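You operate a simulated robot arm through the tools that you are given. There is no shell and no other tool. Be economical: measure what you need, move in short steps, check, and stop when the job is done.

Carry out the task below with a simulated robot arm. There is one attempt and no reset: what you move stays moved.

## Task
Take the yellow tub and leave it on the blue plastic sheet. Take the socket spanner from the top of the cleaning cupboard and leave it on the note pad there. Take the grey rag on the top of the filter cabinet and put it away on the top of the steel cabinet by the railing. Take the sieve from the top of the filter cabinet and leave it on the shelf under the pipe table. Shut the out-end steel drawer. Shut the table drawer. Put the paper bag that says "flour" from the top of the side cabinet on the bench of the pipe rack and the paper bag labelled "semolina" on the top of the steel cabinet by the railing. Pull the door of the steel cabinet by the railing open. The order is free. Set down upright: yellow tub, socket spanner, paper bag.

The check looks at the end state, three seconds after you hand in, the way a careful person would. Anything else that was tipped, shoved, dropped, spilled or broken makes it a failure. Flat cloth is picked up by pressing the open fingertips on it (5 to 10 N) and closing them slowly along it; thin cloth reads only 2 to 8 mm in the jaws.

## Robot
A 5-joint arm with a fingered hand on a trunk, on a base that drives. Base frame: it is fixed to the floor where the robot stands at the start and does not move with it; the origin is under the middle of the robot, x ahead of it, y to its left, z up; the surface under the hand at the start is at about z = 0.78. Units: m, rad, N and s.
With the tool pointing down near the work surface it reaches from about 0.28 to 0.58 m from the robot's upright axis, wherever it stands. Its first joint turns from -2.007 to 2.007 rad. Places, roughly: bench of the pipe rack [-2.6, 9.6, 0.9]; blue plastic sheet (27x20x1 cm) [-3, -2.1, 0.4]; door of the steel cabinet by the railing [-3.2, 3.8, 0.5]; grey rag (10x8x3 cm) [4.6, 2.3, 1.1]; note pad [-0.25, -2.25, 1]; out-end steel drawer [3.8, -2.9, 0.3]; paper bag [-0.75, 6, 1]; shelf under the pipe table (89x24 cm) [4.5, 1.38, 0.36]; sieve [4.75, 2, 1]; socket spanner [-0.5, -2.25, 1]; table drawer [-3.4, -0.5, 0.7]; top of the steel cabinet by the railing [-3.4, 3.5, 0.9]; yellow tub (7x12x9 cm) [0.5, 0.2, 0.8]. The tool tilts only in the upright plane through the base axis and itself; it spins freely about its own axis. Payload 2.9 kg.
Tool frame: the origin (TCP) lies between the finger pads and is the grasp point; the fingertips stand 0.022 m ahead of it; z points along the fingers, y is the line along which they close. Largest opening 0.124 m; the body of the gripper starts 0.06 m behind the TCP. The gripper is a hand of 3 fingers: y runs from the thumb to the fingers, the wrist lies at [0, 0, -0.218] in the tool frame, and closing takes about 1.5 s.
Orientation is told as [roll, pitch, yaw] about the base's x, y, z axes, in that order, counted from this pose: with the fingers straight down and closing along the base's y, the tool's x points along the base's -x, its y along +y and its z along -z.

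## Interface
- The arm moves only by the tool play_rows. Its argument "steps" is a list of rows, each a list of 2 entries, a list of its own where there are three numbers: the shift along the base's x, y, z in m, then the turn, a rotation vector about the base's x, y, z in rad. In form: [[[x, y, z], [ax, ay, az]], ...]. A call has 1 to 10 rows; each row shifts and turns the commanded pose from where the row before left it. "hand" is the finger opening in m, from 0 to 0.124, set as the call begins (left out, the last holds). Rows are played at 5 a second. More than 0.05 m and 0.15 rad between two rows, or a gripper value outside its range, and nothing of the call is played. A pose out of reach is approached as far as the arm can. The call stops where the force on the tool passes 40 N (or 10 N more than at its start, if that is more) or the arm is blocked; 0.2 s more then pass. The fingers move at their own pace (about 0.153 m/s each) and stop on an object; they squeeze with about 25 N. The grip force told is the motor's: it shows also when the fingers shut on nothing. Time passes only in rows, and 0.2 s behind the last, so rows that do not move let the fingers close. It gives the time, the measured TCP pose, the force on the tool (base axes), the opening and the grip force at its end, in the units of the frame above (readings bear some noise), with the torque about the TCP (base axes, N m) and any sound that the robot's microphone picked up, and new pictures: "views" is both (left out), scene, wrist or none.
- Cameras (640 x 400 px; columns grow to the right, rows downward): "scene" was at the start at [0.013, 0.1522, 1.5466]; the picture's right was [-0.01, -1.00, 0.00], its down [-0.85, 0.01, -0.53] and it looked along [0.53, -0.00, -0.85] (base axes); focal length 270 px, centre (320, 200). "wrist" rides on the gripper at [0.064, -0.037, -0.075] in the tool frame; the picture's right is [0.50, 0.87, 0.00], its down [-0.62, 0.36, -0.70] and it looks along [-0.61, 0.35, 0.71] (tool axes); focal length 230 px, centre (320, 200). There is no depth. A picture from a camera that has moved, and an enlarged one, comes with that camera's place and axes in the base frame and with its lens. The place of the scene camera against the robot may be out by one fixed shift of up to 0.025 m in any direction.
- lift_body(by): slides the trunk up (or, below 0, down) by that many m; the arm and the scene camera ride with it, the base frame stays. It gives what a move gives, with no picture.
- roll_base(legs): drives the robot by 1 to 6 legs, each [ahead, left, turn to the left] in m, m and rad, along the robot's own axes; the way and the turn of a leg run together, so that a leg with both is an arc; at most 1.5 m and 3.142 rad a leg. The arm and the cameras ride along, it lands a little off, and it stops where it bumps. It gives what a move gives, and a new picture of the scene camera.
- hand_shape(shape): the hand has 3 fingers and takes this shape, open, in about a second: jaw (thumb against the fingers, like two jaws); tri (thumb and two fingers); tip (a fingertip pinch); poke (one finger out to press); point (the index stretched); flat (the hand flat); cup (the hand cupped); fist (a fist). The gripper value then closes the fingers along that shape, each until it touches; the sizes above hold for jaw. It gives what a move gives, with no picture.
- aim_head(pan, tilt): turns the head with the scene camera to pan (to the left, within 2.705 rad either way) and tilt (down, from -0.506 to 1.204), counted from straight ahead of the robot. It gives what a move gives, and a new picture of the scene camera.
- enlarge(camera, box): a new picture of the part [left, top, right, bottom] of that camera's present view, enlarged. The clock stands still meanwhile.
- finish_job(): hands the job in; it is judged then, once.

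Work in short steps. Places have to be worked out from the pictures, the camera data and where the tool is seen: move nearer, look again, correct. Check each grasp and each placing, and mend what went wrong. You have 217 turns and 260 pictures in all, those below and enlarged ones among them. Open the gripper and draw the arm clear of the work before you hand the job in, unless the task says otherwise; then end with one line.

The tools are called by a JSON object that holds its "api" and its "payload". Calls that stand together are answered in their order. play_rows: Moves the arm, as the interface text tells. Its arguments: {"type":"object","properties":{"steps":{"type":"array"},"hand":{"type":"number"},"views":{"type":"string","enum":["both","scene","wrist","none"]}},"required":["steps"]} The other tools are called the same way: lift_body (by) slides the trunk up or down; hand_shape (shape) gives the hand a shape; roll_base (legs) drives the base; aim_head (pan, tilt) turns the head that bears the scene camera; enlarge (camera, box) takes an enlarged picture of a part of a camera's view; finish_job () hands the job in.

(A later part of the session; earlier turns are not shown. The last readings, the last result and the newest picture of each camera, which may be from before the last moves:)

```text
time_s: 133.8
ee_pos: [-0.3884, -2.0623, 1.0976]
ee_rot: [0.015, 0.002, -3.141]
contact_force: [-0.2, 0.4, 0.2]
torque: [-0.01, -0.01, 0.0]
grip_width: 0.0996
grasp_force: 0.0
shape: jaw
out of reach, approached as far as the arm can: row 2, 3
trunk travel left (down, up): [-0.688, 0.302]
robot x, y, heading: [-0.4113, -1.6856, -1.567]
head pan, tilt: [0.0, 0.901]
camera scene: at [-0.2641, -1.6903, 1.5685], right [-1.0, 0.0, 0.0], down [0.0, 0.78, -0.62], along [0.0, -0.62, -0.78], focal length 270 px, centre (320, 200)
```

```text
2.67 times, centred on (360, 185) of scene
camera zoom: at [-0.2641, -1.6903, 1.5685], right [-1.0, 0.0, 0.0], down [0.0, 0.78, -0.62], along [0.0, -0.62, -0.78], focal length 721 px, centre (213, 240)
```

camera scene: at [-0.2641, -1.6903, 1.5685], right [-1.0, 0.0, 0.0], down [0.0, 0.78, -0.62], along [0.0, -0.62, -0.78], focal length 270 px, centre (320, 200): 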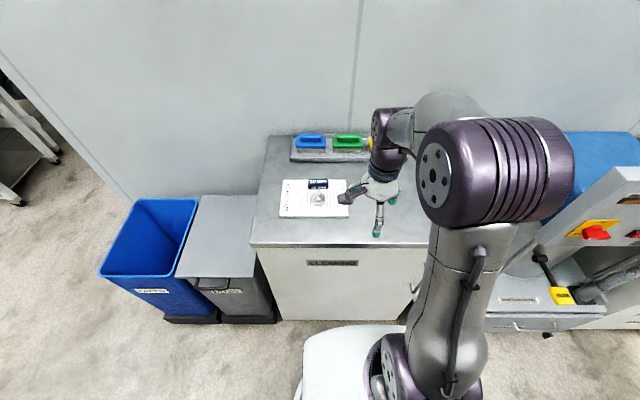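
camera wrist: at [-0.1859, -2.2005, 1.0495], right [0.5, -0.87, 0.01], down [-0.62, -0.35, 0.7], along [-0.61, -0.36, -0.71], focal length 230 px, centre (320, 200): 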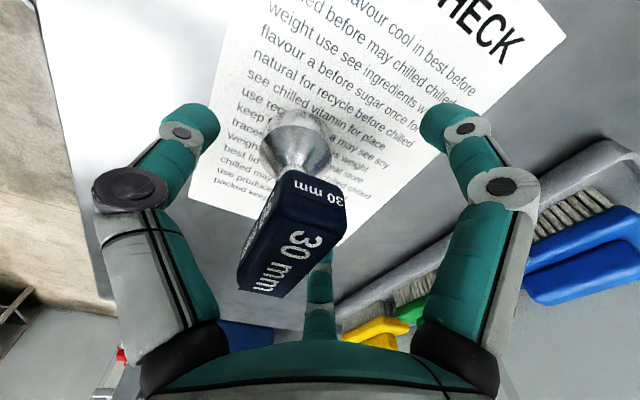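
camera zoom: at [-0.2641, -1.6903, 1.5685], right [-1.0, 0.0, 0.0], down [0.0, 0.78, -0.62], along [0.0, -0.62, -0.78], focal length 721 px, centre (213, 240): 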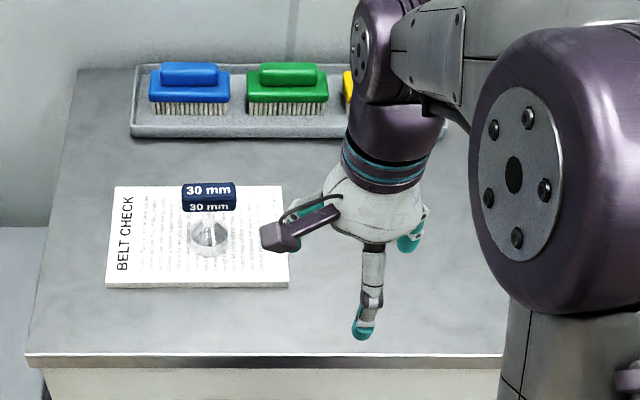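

The spanner stands on the pad. Next the out-end steel drawer near (3.8, −2.9): I back up, face +x and drive between the machine and the bins, then look.

{"api": "roll_base", "payload": {"legs": [[-0.2, 0, 0], [0, 0, 1.567]]}}

{"api": "aim_head", "payload": {"pan": -0.2, "tilt": 0.35}}

```text
time_s: 139.2
ee_pos: [-0.0329, -1.466, 1.0978]
ee_rot: [0.01, 0.0, -1.581]
contact_force: [-0.3, -0.4, 0.1]
torque: [-0.01, 0.01, 0.01]
grip_width: 0.0994
grasp_force: 0.0
shape: jaw
trunk travel left (down, up): [-0.688, 0.302]
robot x, y, heading: [-0.4106, -1.4872, -0.005]
head pan, tilt: [0.0, 0.901]
camera scene: at [-0.3915, -1.3343, 1.5684], right [-0.01, -1.0, 0.0], down [-0.78, 0.01, -0.62], along [0.62, 0.0, -0.78], focal length 270 px, centre (320, 200)
```

scene: 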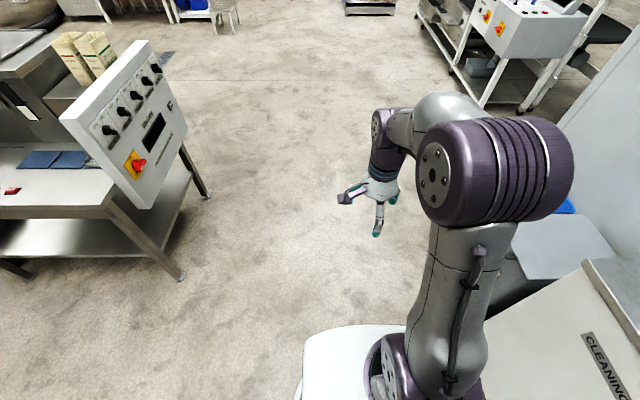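

```text
time_s: 140.1
ee_pos: [-0.0334, -1.4642, 1.095]
ee_rot: [0.01, 0.0, -1.58]
contact_force: [0.7, 0.4, 0.4]
torque: [0.0, 0.03, 0.03]
grip_width: 0.0997
grasp_force: 0.1
shape: jaw
trunk travel left (down, up): [-0.688, 0.302]
robot x, y, heading: [-0.4142, -1.4884, -0.009]
head pan, tilt: [-0.201, 0.351]
camera scene: at [-0.3759, -1.353, 1.6158], right [-0.21, -0.98, 0.0], down [-0.34, 0.07, -0.94], along [0.92, -0.19, -0.34], focal length 270 px, centre (320, 200)
```

scene: 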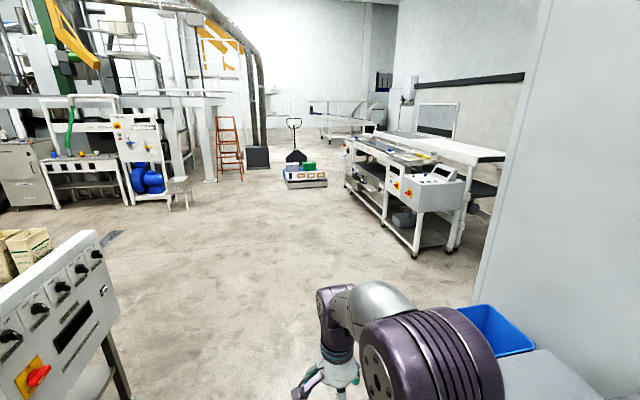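

The way is clear; the conveyor's front runs along y≈−2.9 from x≈1.95 to 4.6. I drive to about (3.6, −1.5), turn to face it and look.

{"api": "roll_base", "payload": {"legs": [[1.5, 0, 0], [1.5, 0, 0], [1.1, 0, 0], [0, 0, -1.56]]}}

{"api": "aim_head", "payload": {"pan": 0, "tilt": 0.5}}

```text
time_s: 163.6
ee_pos: [3.7101, -1.9247, 1.0967]
ee_rot: [0.009, 0.001, -3.14]
contact_force: [-0.2, 0.7, -0.7]
torque: [-0.01, 0.01, 0.04]
grip_width: 0.0997
grasp_force: 0.1
shape: jaw
trunk travel left (down, up): [-0.688, 0.302]
robot x, y, heading: [3.6878, -1.5466, -1.57]
head pan, tilt: [-0.201, 0.351]
camera scene: at [3.8165, -1.568, 1.6159], right [-0.98, 0.2, 0.0], down [0.07, 0.34, -0.94], along [-0.19, -0.92, -0.34], focal length 270 px, centre (320, 200)
```

scene: 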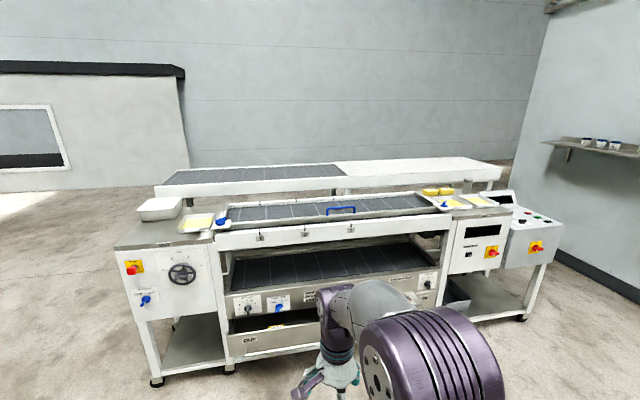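

```text
time_s: 164.3
ee_pos: [3.7105, -1.9231, 1.0957]
ee_rot: [0.009, 0.002, -3.141]
contact_force: [-0.4, -0.2, -0.7]
torque: [0.06, -0.01, -0.01]
grip_width: 0.0997
grasp_force: 0.1
shape: jaw
trunk travel left (down, up): [-0.688, 0.302]
robot x, y, heading: [3.6819, -1.5463, -1.569]
head pan, tilt: [0.0, 0.499]
camera scene: at [3.835, -1.5677, 1.6023], right [-1.0, 0.0, 0.0], down [0.0, 0.48, -0.88], along [0.0, -0.88, -0.48], focal length 270 px, centre (320, 200)
```

scene: 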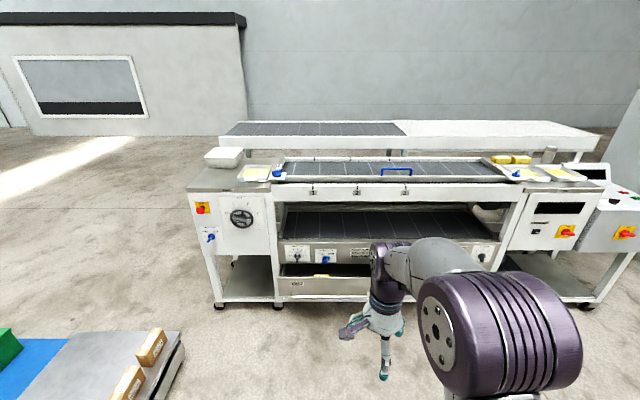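

An open steel drawer labelled "OUT…" is visible low down. I enlarge it.

{"api": "enlarge", "payload": {"camera": "scene", "box": [250, 190, 530, 340]}}

```text
2.29 times, centred on (390, 265) of scene
camera zoom: at [3.835, -1.5677, 1.6023], right [-1.0, 0.0, 0.0], down [0.0, 0.48, -0.88], along [0.0, -0.88, -0.48], focal length 618 px, centre (160, 51)
```

zoom: 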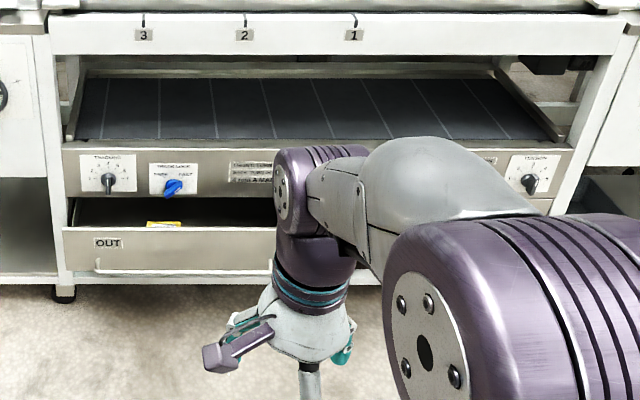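

I lower the trunk fully, close the hand and tilt it forward to get a better low view.

{"api": "lift_body", "payload": {"by": -0.4}}

{"api": "lift_body", "payload": {"by": -0.26}}

{"api": "play_rows", "payload": {"steps": [[[0, -0.01, 0.01], [-0.14, 0, 0]], [[0, -0.02, 0], [-0.14, 0, 0]], [[0, -0.02, 0], [-0.14, 0, 0]], [[0, -0.02, 0], [-0.14, 0, 0]], [[0, -0.02, 0], [-0.14, 0, 0]], [[0, -0.02, -0.01], [-0.14, 0, 0]], [[0, -0.02, -0.02], [-0.14, 0, 0]], [[0, -0.01, -0.02], [-0.14, 0, 0]], [[0, 0, -0.02], [-0.14, 0, 0]], [[0, 0, -0.02], [-0.14, 0, 0]]], "hand": 0, "views": "scene"}}

```text
time_s: 168.2
ee_pos: [3.7112, -1.9239, 0.6967]
ee_rot: [0.008, 0.0, -3.14]
contact_force: [-1.0, 0.1, -0.8]
torque: [-0.02, -0.01, 0.01]
grip_width: 0.0998
grasp_force: 0.0
shape: jaw
trunk travel left (down, up): [-0.288, 0.702]
robot x, y, heading: [3.6823, -1.5455, -1.567]
head pan, tilt: [0.0, 0.499]
```

```text
time_s: 170.8
ee_pos: [3.7113, -1.9233, 0.4359]
ee_rot: [0.01, 0.001, -3.14]
contact_force: [1.2, -0.4, -0.1]
torque: [-0.02, 0.04, 0.02]
grip_width: 0.0997
grasp_force: 0.1
shape: jaw
trunk travel left (down, up): [-0.028, 0.962]
robot x, y, heading: [3.6876, -1.5463, -1.575]
head pan, tilt: [0.0, 0.499]
```

```text
time_s: 173.0
ee_pos: [3.6895, -2.065, 0.3563]
ee_rot: [1.408, -0.002, -3.136]
contact_force: [-0.2, -0.1, 0.0]
torque: [0.03, 0.02, -0.02]
grip_width: 0.0
grasp_force: 24.8
shape: jaw
out of reach, approached as far as the arm can: row 2, 3, 5, 10
trunk travel left (down, up): [-0.028, 0.962]
robot x, y, heading: [3.6849, -1.5434, -1.568]
head pan, tilt: [0.0, 0.499]
camera scene: at [3.835, -1.5675, 0.9423], right [-1.0, 0.0, 0.0], down [0.0, 0.48, -0.88], along [0.0, -0.88, -0.48], focal length 270 px, centre (320, 200)
```

scene: 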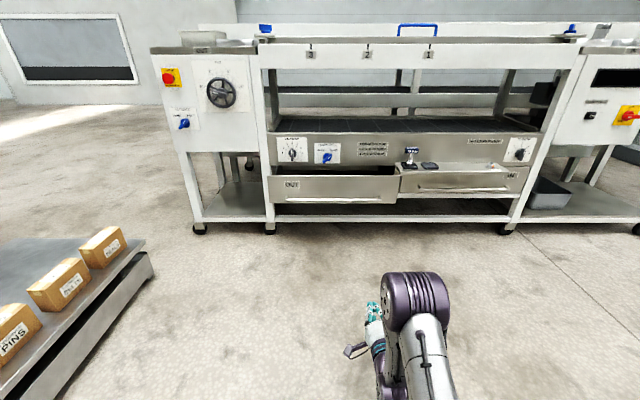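

Two drawers side by side; I enlarge to read the labels and see which is open.

{"api": "enlarge", "payload": {"camera": "scene", "box": [250, 120, 550, 240]}}

```text
2.13 times, centred on (400, 180) of scene
camera zoom: at [3.835, -1.5675, 0.9423], right [-1.0, 0.0, 0.0], down [0.0, 0.48, -0.88], along [0.0, -0.88, -0.48], focal length 576 px, centre (149, 243)
```

zoom: 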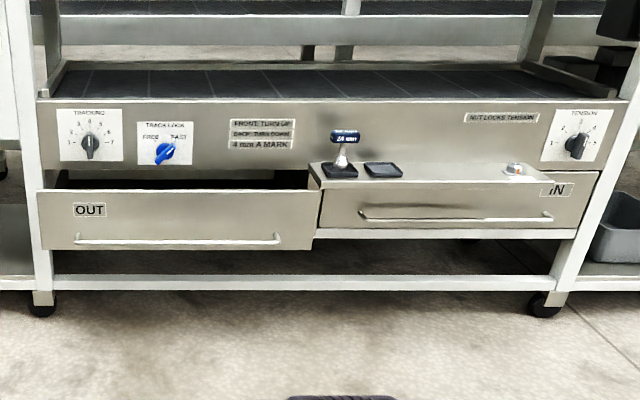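

"OUT" is the open one: face at y≈−2.755, z 0.275–0.43, x 3.43–4.09, handle low at z≈0.295. I'll push at x≈3.76, z≈0.375; first I raise slightly and drive up close.

{"api": "play_rows", "payload": {"steps": [[[0, 0, 0.015], [0, 0, 0]]], "views": "none"}}

{"api": "roll_base", "payload": {"legs": [[0, 0.07, 0], [0.58, 0, 0]]}}

```text
time_s: 173.4
ee_pos: [3.6884, -2.0641, 0.3713]
ee_rot: [1.408, 0.0, -3.135]
contact_force: [-0.1, 0.0, 0.2]
torque: [-0.01, -0.02, -0.02]
grip_width: 0.0
grasp_force: 25.4
shape: jaw
trunk travel left (down, up): [-0.028, 0.962]
robot x, y, heading: [3.6792, -1.5439, -1.568]
head pan, tilt: [0.0, 0.499]
```

```text
time_s: 177.4
ee_pos: [3.7651, -2.6488, 0.3706]
ee_rot: [1.41, -0.002, -3.128]
contact_force: [0.4, 0.0, 0.8]
torque: [0.03, 0.02, 0.0]
grip_width: 0.0003
grasp_force: 24.5
shape: jaw
trunk travel left (down, up): [-0.028, 0.962]
robot x, y, heading: [3.76, -2.1284, -1.561]
head pan, tilt: [0.0, 0.499]
camera scene: at [3.9075, -2.1518, 0.9422], right [-1.0, -0.01, 0.0], down [0.0, 0.48, -0.88], along [0.01, -0.88, -0.48], focal length 270 px, centre (320, 200)
```

scene: 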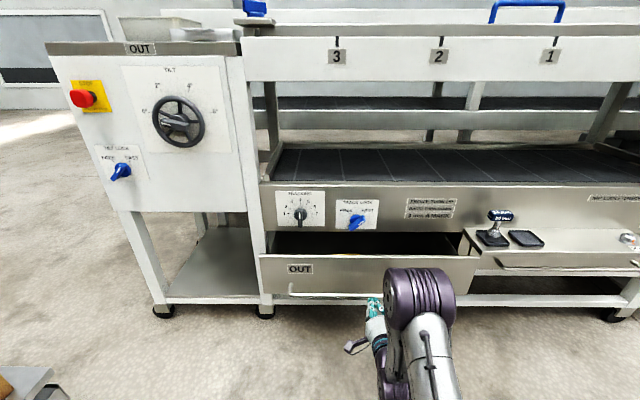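

Aligned. I drive ahead 0.2 to push the drawer in.

{"api": "roll_base", "payload": {"legs": [[0.2, 0, 0]]}}

```text
time_s: 178.9
ee_pos: [3.7655, -2.8497, 0.3724]
ee_rot: [1.408, 0.0, -3.129]
contact_force: [-1.0, -0.7, -0.5]
torque: [-0.03, 0.03, 0.02]
grip_width: 0.0
grasp_force: 24.7
shape: jaw
trunk travel left (down, up): [-0.028, 0.962]
robot x, y, heading: [3.7596, -2.3284, -1.557]
head pan, tilt: [0.0, 0.499]
camera scene: at [3.9095, -2.3509, 0.9422], right [-1.0, -0.01, 0.0], down [-0.01, 0.48, -0.88], along [0.01, -0.88, -0.48], focal length 270 px, centre (320, 200)
```

scene: 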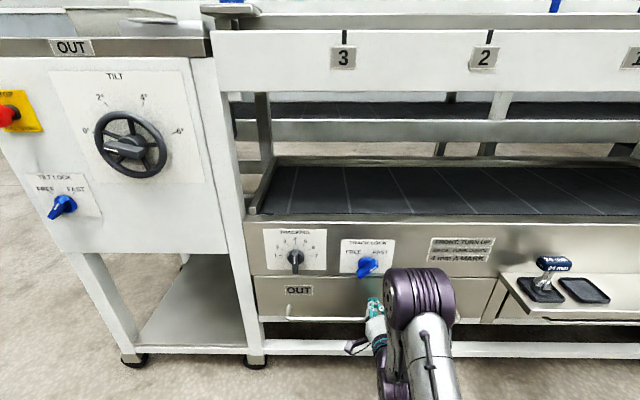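

Almost shut. I push the last bit.

{"api": "play_rows", "payload": {"steps": [[[0, -0.015, 0], [0, 0, 0]], [[0, -0.015, 0], [0, 0, 0]], [[0, -0.015, 0], [0, 0, 0]]], "views": "scene"}}

{"api": "enlarge", "payload": {"camera": "scene", "box": [230, 210, 550, 370]}}

```text
time_s: 179.3
ee_pos: [3.7683, -2.8559, 0.3707]
ee_rot: [1.4, 0.0, -3.125]
contact_force: [0.8, 14.1, 2.8]
torque: [-0.13, 0.0, -0.01]
grip_width: 0.0
grasp_force: 25.0
shape: jaw
trunk travel left (down, up): [-0.028, 0.962]
robot x, y, heading: [3.7603, -2.3298, -1.564]
head pan, tilt: [0.0, 0.499]
stopped in row 1: the force on the tool passed its limit at 68 N (the readings are from after the stop); the commanded pose is now the measured one
camera scene: at [3.9096, -2.3493, 0.9423], right [-1.0, -0.01, 0.0], down [-0.01, 0.48, -0.88], along [0.01, -0.88, -0.48], focal length 270 px, centre (320, 200)
```

scene: 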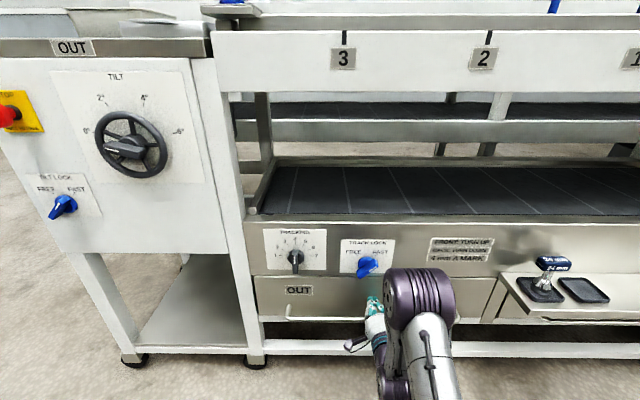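

```text
2.00 times, centred on (390, 290) of scene
camera zoom: at [3.9096, -2.3493, 0.9423], right [-1.0, -0.01, 0.0], down [-0.01, 0.48, -0.88], along [0.01, -0.88, -0.48], focal length 540 px, centre (180, 20)
```

zoom: 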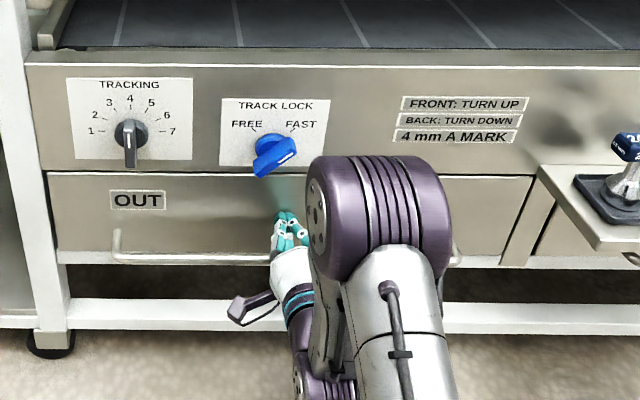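

The drawer is shut. I back away and restore the hand to pointing down.

{"api": "roll_base", "payload": {"legs": [[-0.8, 0, 0]]}}

{"api": "play_rows", "payload": {"steps": [[[0, 0.02, 0.02], [0.14, 0, 0]], [[0, 0.02, 0.02], [0.14, 0, 0]], [[0, 0.02, 0.02], [0.14, 0, 0]], [[0, 0.02, 0.02], [0.14, 0, 0]], [[0, 0.02, 0.02], [0.14, 0, 0]], [[0, 0.02, 0.02], [0.14, 0, 0]], [[0, 0.02, 0.01], [0.14, 0, 0]], [[0, 0.02, 0.01], [0.14, 0, 0]], [[0, 0, 0], [0.14, 0, 0]], [[0, 0, 0], [0.14, 0, 0]]], "hand": 0.1, "views": "none"}}

{"api": "lift_body", "payload": {"by": 0.4}}

{"api": "lift_body", "payload": {"by": 0.3}}

{"api": "roll_base", "payload": {"legs": [[0, 0, 1.57], [0, 0, 1.57]]}}

{"api": "aim_head", "payload": {"pan": -0.1, "tilt": 0.3}}

```text
time_s: 183.7
ee_pos: [3.7589, -2.0433, 0.3699]
ee_rot: [1.401, 0.0, -3.13]
contact_force: [-0.6, 0.2, -0.2]
torque: [0.02, -0.02, -0.01]
grip_width: 0.0001
grasp_force: 24.8
shape: jaw
trunk travel left (down, up): [-0.028, 0.962]
robot x, y, heading: [3.7502, -1.519, -1.56]
head pan, tilt: [0.0, 0.499]
camera scene: at [3.9023, -1.5385, 0.9422], right [-1.0, -0.01, 0.0], down [0.0, 0.48, -0.88], along [0.01, -0.88, -0.48], focal length 270 px, centre (320, 200)
```

scene: 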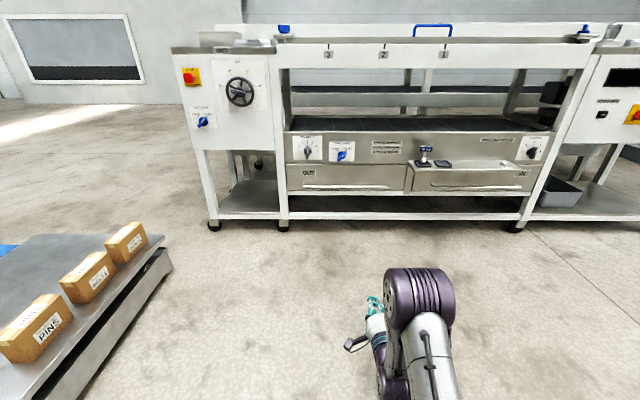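

```text
time_s: 185.9
ee_pos: [3.7592, -1.8811, 0.5091]
ee_rot: [0.001, -0.002, -3.14]
contact_force: [0.0, -0.5, -0.1]
torque: [0.02, 0.02, 0.02]
grip_width: 0.0999
grasp_force: 0.1
shape: jaw
trunk travel left (down, up): [-0.028, 0.962]
robot x, y, heading: [3.7498, -1.5137, -1.563]
head pan, tilt: [0.0, 0.499]
```

```text
time_s: 189.7
ee_pos: [3.7591, -1.881, 0.9098]
ee_rot: [0.002, -0.001, -3.139]
contact_force: [-0.7, 0.3, 0.2]
torque: [-0.01, -0.03, -0.01]
grip_width: 0.1001
grasp_force: 0.0
shape: jaw
trunk travel left (down, up): [-0.428, 0.562]
robot x, y, heading: [3.7545, -1.5167, -1.565]
head pan, tilt: [0.0, 0.499]
```

```text
time_s: 192.7
ee_pos: [3.7585, -1.8813, 1.2094]
ee_rot: [0.003, 0.001, -3.14]
contact_force: [0.1, 0.1, 0.3]
torque: [0.02, -0.02, -0.04]
grip_width: 0.1001
grasp_force: 0.0
shape: jaw
trunk travel left (down, up): [-0.728, 0.262]
robot x, y, heading: [3.7526, -1.5141, -1.562]
head pan, tilt: [0.0, 0.499]
```

```text
time_s: 200.7
ee_pos: [3.7576, -1.1514, 1.2094]
ee_rot: [0.003, 0.001, -0.028]
contact_force: [-0.2, -0.2, 0.4]
torque: [0.02, 0.01, -0.02]
grip_width: 0.0998
grasp_force: 0.2
shape: jaw
trunk travel left (down, up): [-0.728, 0.262]
robot x, y, heading: [3.7534, -1.5147, 1.554]
head pan, tilt: [0.0, 0.499]
camera scene: at [3.6131, -1.4742, 1.6422], right [1.0, -0.02, 0.0], down [-0.01, -0.48, -0.88], along [0.02, 0.88, -0.48], focal length 270 px, centre (320, 200)
```

scene: 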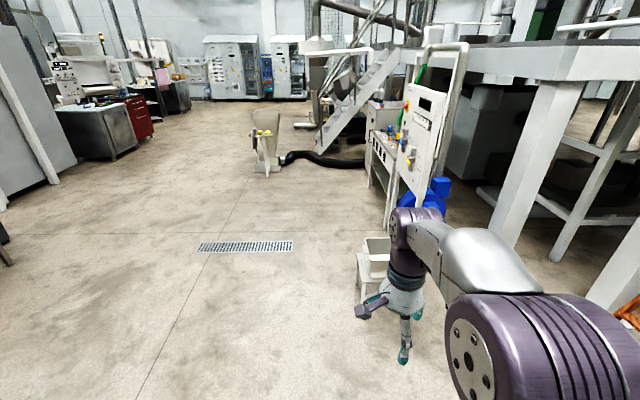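

```text
time_s: 201.4
ee_pos: [3.7589, -1.1505, 1.2093]
ee_rot: [0.0, 0.0, -0.027]
contact_force: [-0.1, 0.0, 0.2]
torque: [0.02, 0.01, 0.02]
grip_width: 0.1001
grasp_force: 0.1
shape: jaw
trunk travel left (down, up): [-0.728, 0.262]
robot x, y, heading: [3.7561, -1.5168, 1.549]
head pan, tilt: [-0.099, 0.3]
camera scene: at [3.6224, -1.4725, 1.6606], right [0.99, -0.12, 0.0], down [-0.04, -0.29, -0.96], along [0.12, 0.95, -0.3], focal length 270 px, centre (320, 200)
```

scene: 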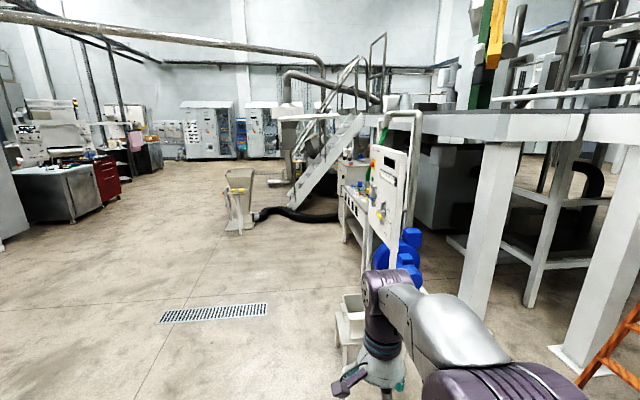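

A stool with a bucket stands near (4.1, 0.05), so I shift left to x≈3.3, drive up to y≈1.5 and turn toward +x.

{"api": "roll_base", "payload": {"legs": [[0.3, 0.43, 0], [1.5, 0, 0], [1.2, 0, 0], [0, 0, -1.54]]}}

{"api": "aim_head", "payload": {"pan": 0.2, "tilt": 0.45}}

```text
time_s: 220.9
ee_pos: [3.7866, 1.4692, 1.2096]
ee_rot: [0.002, 0.001, -1.618]
contact_force: [-0.8, 0.1, -0.2]
torque: [-0.01, -0.01, 0.01]
grip_width: 0.1001
grasp_force: 0.1
shape: jaw
trunk travel left (down, up): [-0.728, 0.262]
robot x, y, heading: [3.4195, 1.4846, -0.039]
head pan, tilt: [-0.099, 0.3]
camera scene: at [3.4635, 1.624, 1.6606], right [-0.14, -0.99, 0.0], down [-0.29, 0.04, -0.96], along [0.95, -0.13, -0.3], focal length 270 px, centre (320, 200)
```

scene: 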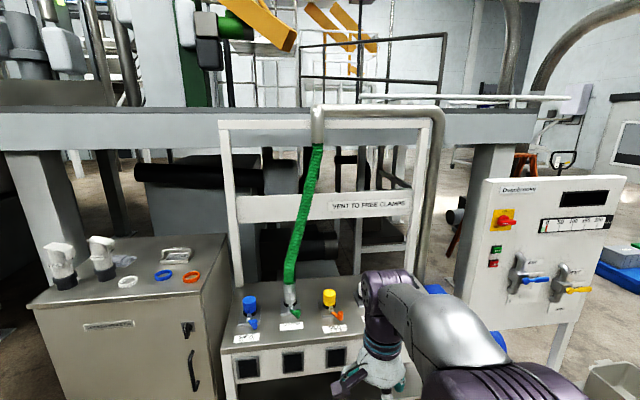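

```text
time_s: 221.7
ee_pos: [3.786, 1.4698, 1.2078]
ee_rot: [0.002, 0.0, -1.616]
contact_force: [-0.2, 0.5, 0.2]
torque: [0.0, -0.01, -0.01]
grip_width: 0.0999
grasp_force: 0.2
shape: jaw
trunk travel left (down, up): [-0.728, 0.262]
robot x, y, heading: [3.4221, 1.4837, -0.039]
head pan, tilt: [0.201, 0.45]
camera scene: at [3.4618, 1.6516, 1.6468], right [0.16, -0.99, 0.0], down [-0.43, -0.07, -0.9], along [0.89, 0.14, -0.43], focal length 270 px, centre (320, 200)
```

scene: 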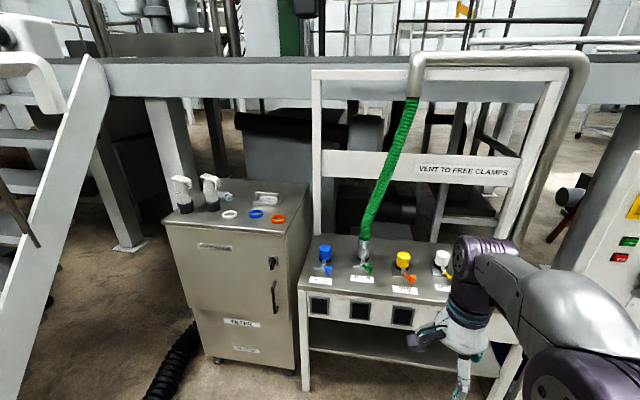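

The filter cabinet and pipe table are ahead. I enlarge the cabinet's top to identify the sieve and the rag.

{"api": "enlarge", "payload": {"camera": "scene", "box": [155, 160, 325, 270]}}

{"api": "enlarge", "payload": {"camera": "scene", "box": [280, 230, 540, 400]}}

```text
3.64 times, centred on (240, 215) of scene
camera zoom: at [3.4618, 1.6516, 1.6468], right [0.16, -0.99, 0.0], down [-0.43, -0.07, -0.9], along [0.89, 0.14, -0.43], focal length 983 px, centre (611, 146)
```

zoom: 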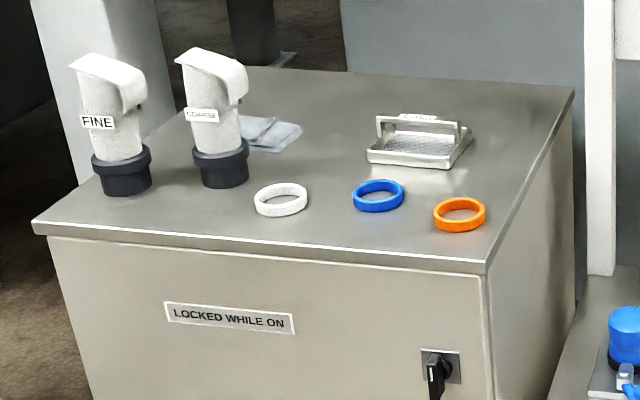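

```text
2.35 times, centred on (410, 315) of scene
camera zoom: at [3.4618, 1.6516, 1.6468], right [0.16, -0.99, 0.0], down [-0.43, -0.07, -0.9], along [0.89, 0.14, -0.43], focal length 636 px, centre (108, -71)
```

zoom: 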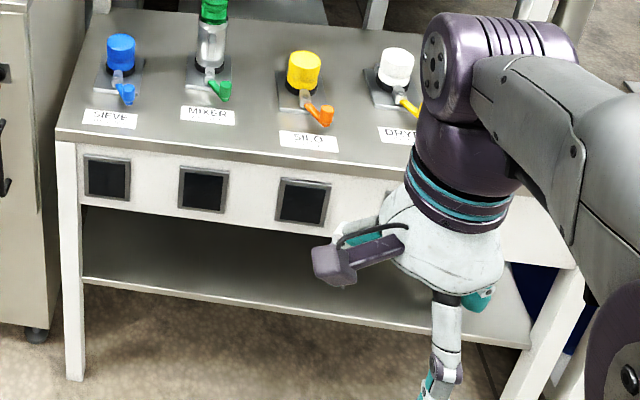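

The sieve is a small pan (~13×9 cm) with a bridge handle along y at about (4.735, 2.145, 1.058); the rag is behind the COARSE unit near (4.75, 2.39). The shelf under the table needs a tilted entry, so I'll grip the handle with the tool tilted ~45°. First I move to stand in front of the sieve.

{"api": "roll_base", "payload": {"legs": [[0, 0.66, 0.039], [0.4, 0, 0]]}}

{"api": "aim_head", "payload": {"pan": 0.1, "tilt": 0.6}}

{"api": "enlarge", "payload": {"camera": "scene", "box": [180, 120, 440, 280]}}

```text
time_s: 227.5
ee_pos: [4.2028, 2.136, 1.2094]
ee_rot: [0.001, 0.001, -1.581]
contact_force: [-0.1, 0.7, -0.1]
torque: [0.02, 0.01, 0.02]
grip_width: 0.1002
grasp_force: 0.0
shape: jaw
trunk travel left (down, up): [-0.728, 0.262]
robot x, y, heading: [3.8343, 2.136, -0.003]
head pan, tilt: [0.201, 0.45]
camera scene: at [3.8734, 2.306, 1.6467], right [0.19, -0.98, 0.0], down [-0.43, -0.08, -0.9], along [0.88, 0.17, -0.44], focal length 270 px, centre (320, 200)
```

scene: 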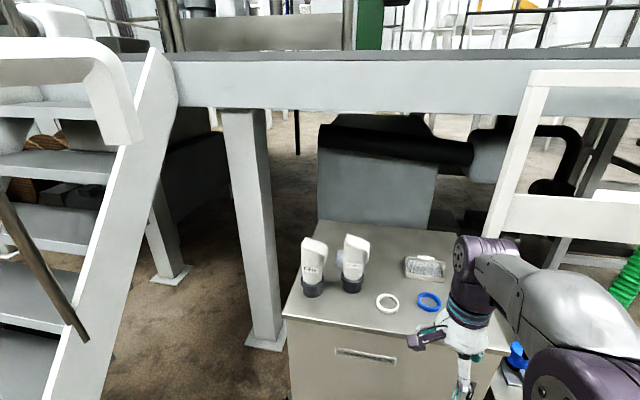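

```text
time_s: 228.2
ee_pos: [4.204, 2.1357, 1.2096]
ee_rot: [0.002, 0.002, -1.581]
contact_force: [-0.7, -0.6, -0.2]
torque: [-0.02, 0.0, 0.01]
grip_width: 0.1
grasp_force: 0.1
shape: jaw
trunk travel left (down, up): [-0.728, 0.262]
robot x, y, heading: [3.8354, 2.1343, -0.005]
head pan, tilt: [0.099, 0.6]
camera scene: at [3.8709, 2.2965, 1.6332], right [0.09, -1.0, 0.0], down [-0.56, -0.05, -0.83], along [0.82, 0.08, -0.56], focal length 270 px, centre (320, 200)
```

scene: 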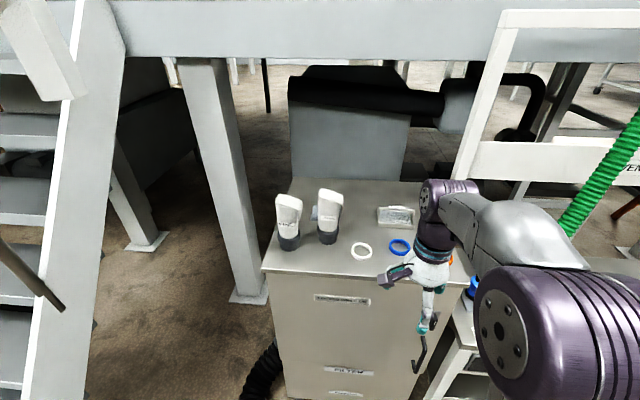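

```text
2.46 times, centred on (310, 200) of scene
camera zoom: at [3.8709, 2.2965, 1.6332], right [0.09, -1.0, 0.0], down [-0.56, -0.05, -0.83], along [0.82, 0.08, -0.56], focal length 665 px, centre (345, 200)
```

zoom: 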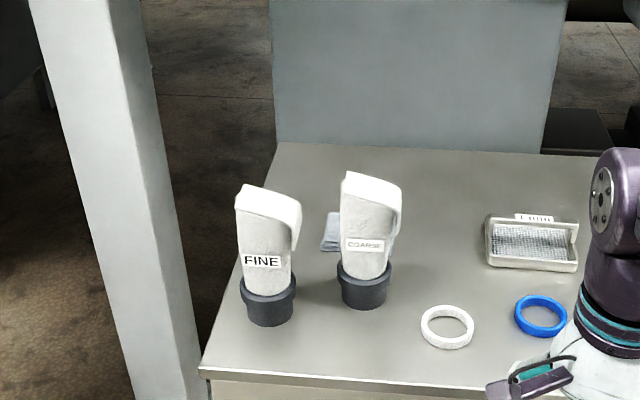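

Triangulating the two views gives the sieve at about (4.627, 2.105) and the cabinet top at z≈1.04. I zoom on the sieve and rag.

{"api": "enlarge", "payload": {"camera": "scene", "box": [365, 190, 425, 240]}}

{"api": "enlarge", "payload": {"camera": "scene", "box": [270, 180, 350, 260]}}

```text
8.00 times, centred on (395, 215) of scene
camera zoom: at [3.8709, 2.2965, 1.6332], right [0.09, -1.0, 0.0], down [-0.56, -0.05, -0.83], along [0.82, 0.08, -0.56], focal length 2162 px, centre (-280, 80)
```

zoom: 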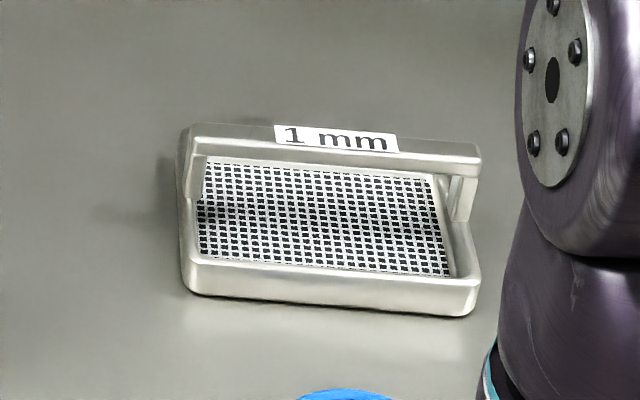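

```text
5.00 times, centred on (310, 220) of scene
camera zoom: at [3.8709, 2.2965, 1.6332], right [0.09, -1.0, 0.0], down [-0.56, -0.05, -0.83], along [0.82, 0.08, -0.56], focal length 1351 px, centre (370, 100)
```

zoom: 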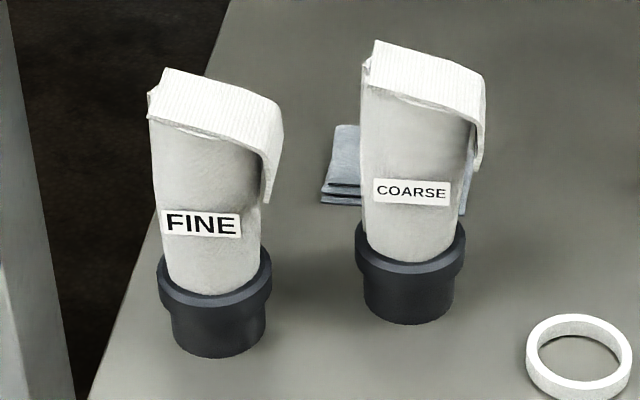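

The handle bar centre is near (4.637, 2.10, 1.093). I nudge the base into line, then tilt the hand 45° and stop 10 cm short of the handle.

{"api": "roll_base", "payload": {"legs": [[0.115, -0.035, 0]]}}

{"api": "play_rows", "payload": {"steps": [[[0.04, 0, 0.01], [0, -0.131, 0]], [[0.04, 0, 0], [0, -0.131, 0]], [[0.04, 0, 0], [0, -0.131, 0]], [[0.04, 0, 0], [0, -0.131, 0]], [[0.04, 0, -0.02], [0, -0.131, 0]], [[0.03, 0, -0.02], [0, -0.131, 0]], [[0, 0, 0], [0, 0, 0]]], "hand": 0.06}}

```text
time_s: 229.4
ee_pos: [4.3181, 2.1009, 1.2097]
ee_rot: [0.001, -0.001, -1.582]
contact_force: [0.0, 0.8, -0.3]
torque: [0.03, 0.0, 0.0]
grip_width: 0.1001
grasp_force: 0.1
shape: jaw
trunk travel left (down, up): [-0.728, 0.262]
robot x, y, heading: [3.9545, 2.1027, -0.005]
head pan, tilt: [0.099, 0.6]
camera scene: at [3.9853, 2.2606, 1.6332], right [0.09, -1.0, 0.0], down [-0.56, -0.05, -0.83], along [0.82, 0.08, -0.56], focal length 270 px, centre (320, 200)
```

scene: 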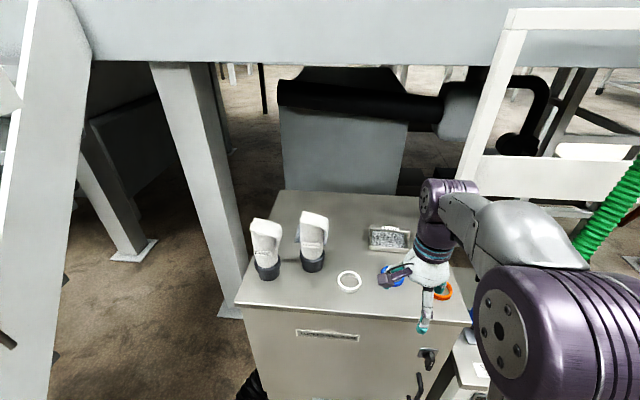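

```text
time_s: 231.0
ee_pos: [4.5465, 2.1002, 1.1779]
ee_rot: [0.791, 0.011, -1.577]
contact_force: [0.1, 0.8, 0.1]
torque: [0.02, -0.01, 0.0]
grip_width: 0.06
grasp_force: 0.1
shape: jaw
trunk travel left (down, up): [-0.728, 0.262]
robot x, y, heading: [3.9556, 2.0976, -0.004]
head pan, tilt: [0.099, 0.6]
camera scene: at [3.9846, 2.2606, 1.6332], right [0.09, -1.0, 0.0], down [-0.56, -0.05, -0.83], along [0.82, 0.08, -0.56], focal length 270 px, centre (320, 200)
camera wrist: at [4.4679, 2.1632, 1.2057], right [0.61, 0.49, 0.62], down [-0.25, -0.62, 0.74], along [0.75, -0.61, -0.26], focal length 230 px, centre (320, 200)
```

scene: 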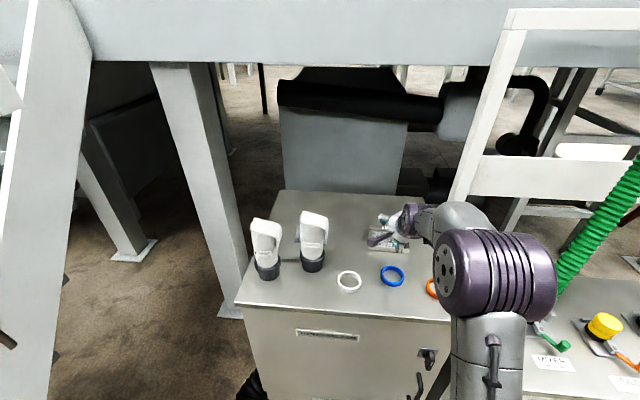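
wrist: 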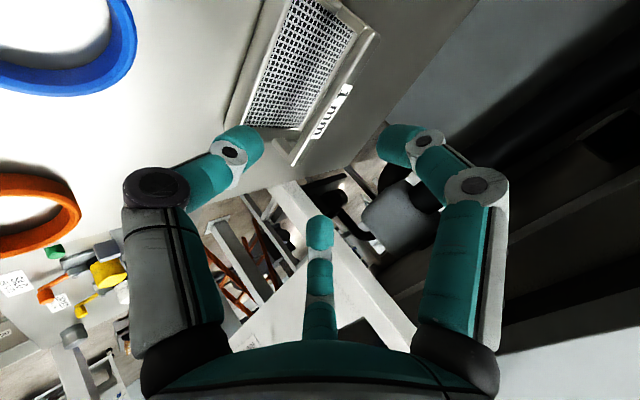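

The wrist view gives the bar at x≈4.648, y 2.02–2.158, matching the scene. I advance along the tool axis to ~3 cm short and look.

{"api": "play_rows", "payload": {"steps": [[[0.03, -0.008, -0.022], [0, 0, 0]], [[0.03, 0, -0.022], [0, 0, 0]], [[0.024, 0, -0.0195], [0, 0, 0]], [[0, 0, 0], [0, 0, 0]]], "hand": 0.055}}

{"api": "enlarge", "payload": {"camera": "wrist", "box": [160, 60, 480, 280]}}

```text
time_s: 232.0
ee_pos: [4.6322, 2.0928, 1.1153]
ee_rot: [0.79, 0.002, -1.583]
contact_force: [0.3, 0.3, 0.0]
torque: [0.04, 0.02, 0.01]
grip_width: 0.0551
grasp_force: 0.0
shape: jaw
trunk travel left (down, up): [-0.728, 0.262]
robot x, y, heading: [3.9538, 2.0987, -0.004]
head pan, tilt: [0.099, 0.6]
camera scene: at [3.9843, 2.2606, 1.6332], right [0.09, -1.0, 0.0], down [-0.56, -0.05, -0.83], along [0.82, 0.08, -0.56], focal length 270 px, centre (320, 200)
camera wrist: at [4.5542, 2.1562, 1.1426], right [0.62, 0.49, 0.62], down [-0.25, -0.62, 0.75], along [0.75, -0.62, -0.25], focal length 230 px, centre (320, 200)
```

scene: 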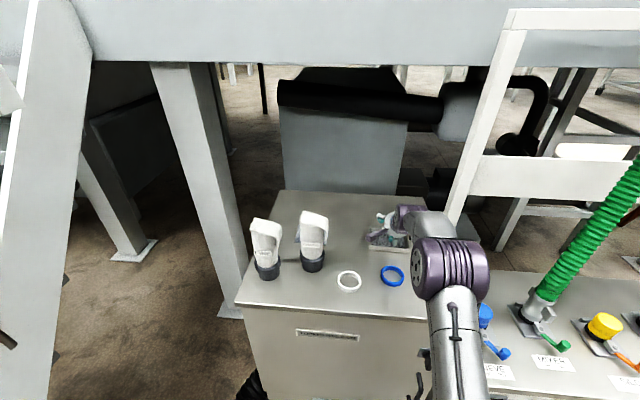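
wrist: 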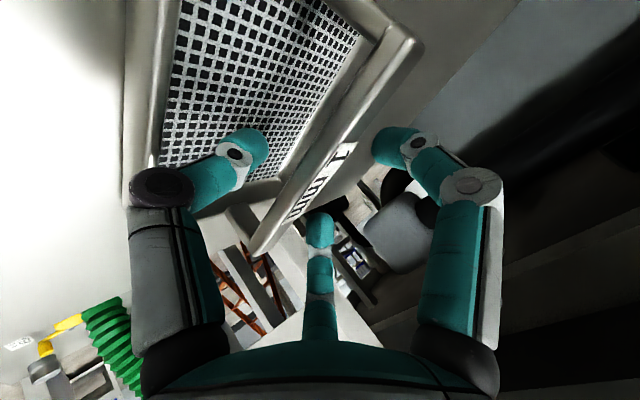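

```text
1.82 times, centred on (320, 170) of wrist
camera zoom: at [4.5542, 2.1562, 1.1426], right [0.62, 0.49, 0.62], down [-0.25, -0.62, 0.75], along [0.75, -0.62, -0.25], focal length 418 px, centre (320, 254)
```

zoom: 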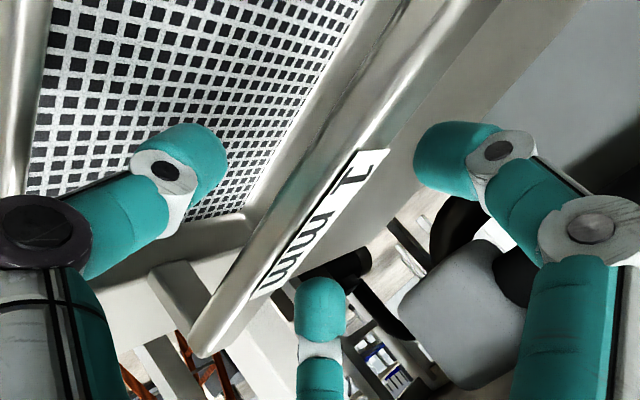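

The two wrist views put the bar at (4.621, 2.10, 1.11): it is already between the thumb and fingers. I make a tiny centring move and close.

{"api": "play_rows", "payload": {"steps": [[[-0.004, 0.005, -0.005], [0, 0, 0]], [[0, 0, 0], [0, 0, 0]]], "views": "none"}}

{"api": "play_rows", "payload": {"steps": [[[0, 0, 0], [0, 0, 0]], [[0, 0, 0], [0, 0, 0]], [[0, 0, 0], [0, 0, 0]], [[0, 0, 0], [0, 0, 0]], [[0, 0, 0], [0, 0, 0]]], "hand": 0}}

```text
time_s: 232.6
ee_pos: [4.6286, 2.0971, 1.1098]
ee_rot: [0.789, 0.005, -1.58]
contact_force: [0.2, 0.5, 0.0]
torque: [-0.02, 0.01, 0.03]
grip_width: 0.0556
grasp_force: 0.1
shape: jaw
trunk travel left (down, up): [-0.728, 0.262]
robot x, y, heading: [3.9501, 2.0989, -0.005]
head pan, tilt: [0.099, 0.6]
```

```text
time_s: 233.8
ee_pos: [4.6291, 2.0972, 1.1103]
ee_rot: [0.788, 0.006, -1.581]
contact_force: [0.2, -0.5, 0.7]
torque: [0.0, -0.07, -0.01]
grip_width: 0.0044
grasp_force: 24.8
shape: jaw
trunk travel left (down, up): [-0.728, 0.262]
robot x, y, heading: [3.9497, 2.0963, -0.006]
head pan, tilt: [0.099, 0.6]
camera scene: at [3.9855, 2.2606, 1.6331], right [0.09, -1.0, 0.0], down [-0.56, -0.05, -0.82], along [0.82, 0.08, -0.57], focal length 270 px, centre (320, 200)
camera wrist: at [4.5505, 2.1607, 1.1375], right [0.61, 0.49, 0.62], down [-0.25, -0.62, 0.74], along [0.75, -0.61, -0.26], focal length 230 px, centre (320, 200)
```

scene: 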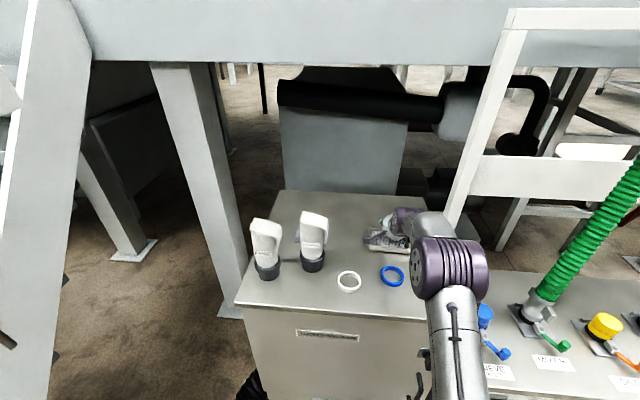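
wrist: 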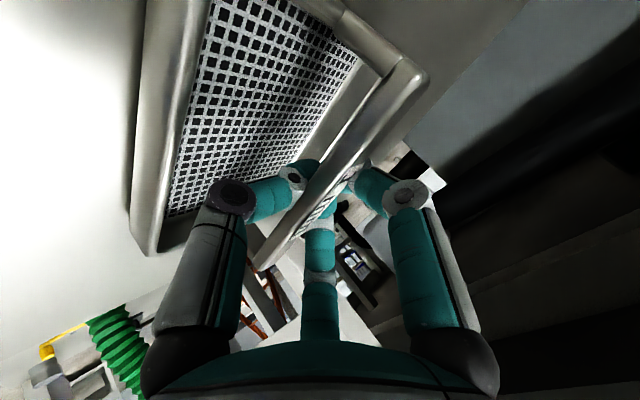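

Width reads 0.0044 (not 0), so something thin is held or caged. I lift 3 cm and check.

{"api": "play_rows", "payload": {"steps": [[[0, 0, 0.01], [0, 0, 0]], [[0, 0, 0.015], [0, 0, 0]], [[0, 0, 0.015], [0, 0, 0]], [[0, 0, 0], [0, 0, 0]]]}}

{"api": "enlarge", "payload": {"camera": "scene", "box": [330, 180, 490, 300]}}

```text
time_s: 234.8
ee_pos: [4.6279, 2.0959, 1.151]
ee_rot: [0.788, 0.005, -1.581]
contact_force: [0.3, -0.6, -1.2]
torque: [0.02, 0.0, -0.02]
grip_width: 0.004
grasp_force: 25.3
shape: jaw
trunk travel left (down, up): [-0.728, 0.262]
robot x, y, heading: [3.9523, 2.1023, -0.006]
head pan, tilt: [0.099, 0.6]
camera scene: at [3.9859, 2.2606, 1.6331], right [0.09, -1.0, 0.0], down [-0.56, -0.05, -0.82], along [0.82, 0.08, -0.57], focal length 270 px, centre (320, 200)
camera wrist: at [4.5494, 2.1596, 1.1782], right [0.62, 0.49, 0.62], down [-0.25, -0.62, 0.74], along [0.75, -0.61, -0.26], focal length 230 px, centre (320, 200)
```

scene: 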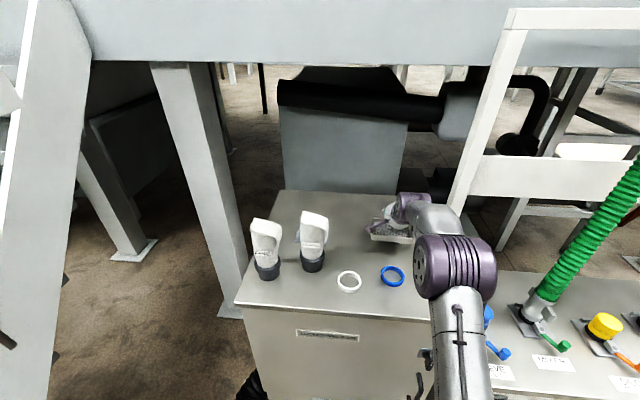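
wrist: 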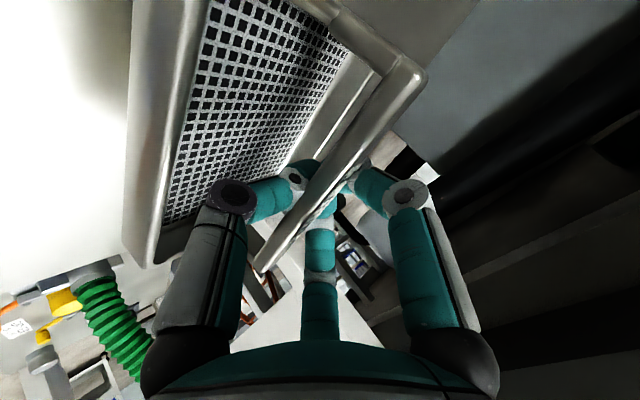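

```text
3.33 times, centred on (410, 240) of scene
camera zoom: at [3.9859, 2.2606, 1.6331], right [0.09, -1.0, 0.0], down [-0.56, -0.05, -0.82], along [0.82, 0.08, -0.57], focal length 901 px, centre (20, 67)
```

zoom: 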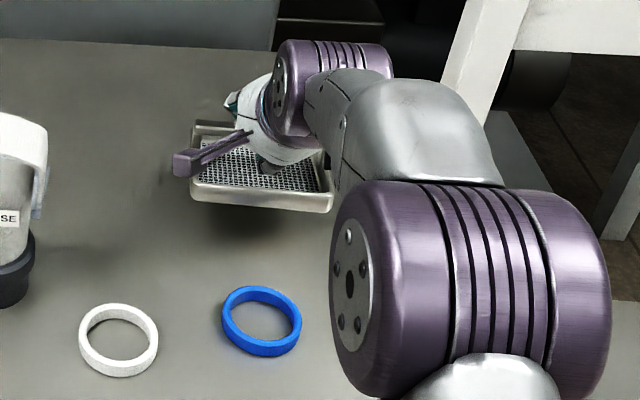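

The sieve hangs from the fingers, level. I raise 5 cm more and back out, then move over to the pipe table.

{"api": "play_rows", "payload": {"steps": [[[0, 0, 0.03], [0, 0, 0]], [[0, 0, 0.03], [0, 0, 0]]], "views": "none"}}

{"api": "roll_base", "payload": {"legs": [[-0.55, 0, 0], [0, -0.7, 0]]}}

{"api": "lift_body", "payload": {"by": -0.4}}

{"api": "aim_head", "payload": {"pan": 0, "tilt": 0.4}}

```text
time_s: 235.4
ee_pos: [4.6267, 2.0961, 1.2097]
ee_rot: [0.787, 0.006, -1.579]
contact_force: [-0.3, 0.2, -1.3]
torque: [-0.03, 0.01, -0.02]
grip_width: 0.0042
grasp_force: 25.3
shape: jaw
trunk travel left (down, up): [-0.728, 0.262]
robot x, y, heading: [3.9542, 2.1016, -0.004]
head pan, tilt: [0.099, 0.6]
```

```text
time_s: 242.0
ee_pos: [4.08, 1.4098, 1.2092]
ee_rot: [0.789, 0.006, -1.579]
contact_force: [-0.2, 0.7, -1.3]
torque: [0.0, 0.0, -0.02]
grip_width: 0.0038
grasp_force: 25.1
shape: jaw
trunk travel left (down, up): [-0.728, 0.262]
robot x, y, heading: [3.4027, 1.4101, -0.008]
head pan, tilt: [0.099, 0.6]
camera scene: at [3.4379, 1.5721, 1.6332], right [0.1, -1.0, 0.0], down [-0.56, -0.05, -0.82], along [0.82, 0.08, -0.57], focal length 270 px, centre (320, 200)
```

scene: 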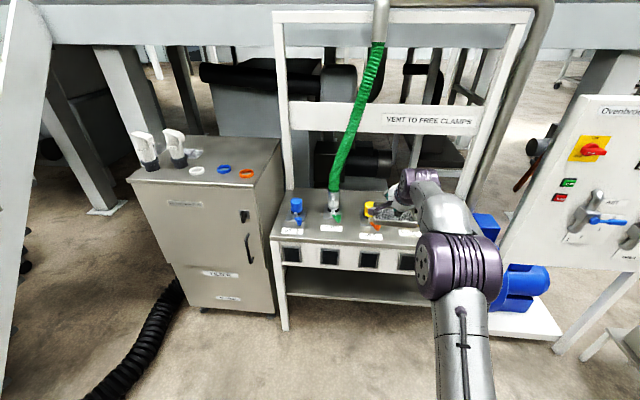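

```text
time_s: 245.8
ee_pos: [4.0795, 1.4092, 0.81]
ee_rot: [0.788, 0.003, -1.578]
contact_force: [0.1, 0.2, -1.2]
torque: [0.02, -0.02, -0.03]
grip_width: 0.0043
grasp_force: 25.1
shape: jaw
trunk travel left (down, up): [-0.328, 0.662]
robot x, y, heading: [3.4008, 1.4076, -0.004]
head pan, tilt: [0.099, 0.6]
```

```text
time_s: 246.5
ee_pos: [4.0803, 1.4101, 0.8091]
ee_rot: [0.787, 0.005, -1.577]
contact_force: [-0.4, -0.6, -2.4]
torque: [0.0, -0.01, 0.01]
grip_width: 0.0042
grasp_force: 25.2
shape: jaw
trunk travel left (down, up): [-0.328, 0.662]
robot x, y, heading: [3.4047, 1.4106, -0.003]
head pan, tilt: [0.0, 0.4]
camera scene: at [3.4424, 1.5635, 1.2513], right [0.0, -1.0, 0.0], down [-0.39, 0.0, -0.92], along [0.92, 0.0, -0.39], focal length 270 px, centre (320, 200)
```

scene: 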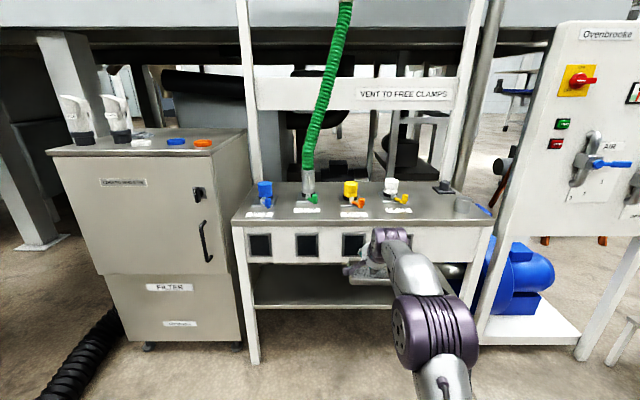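

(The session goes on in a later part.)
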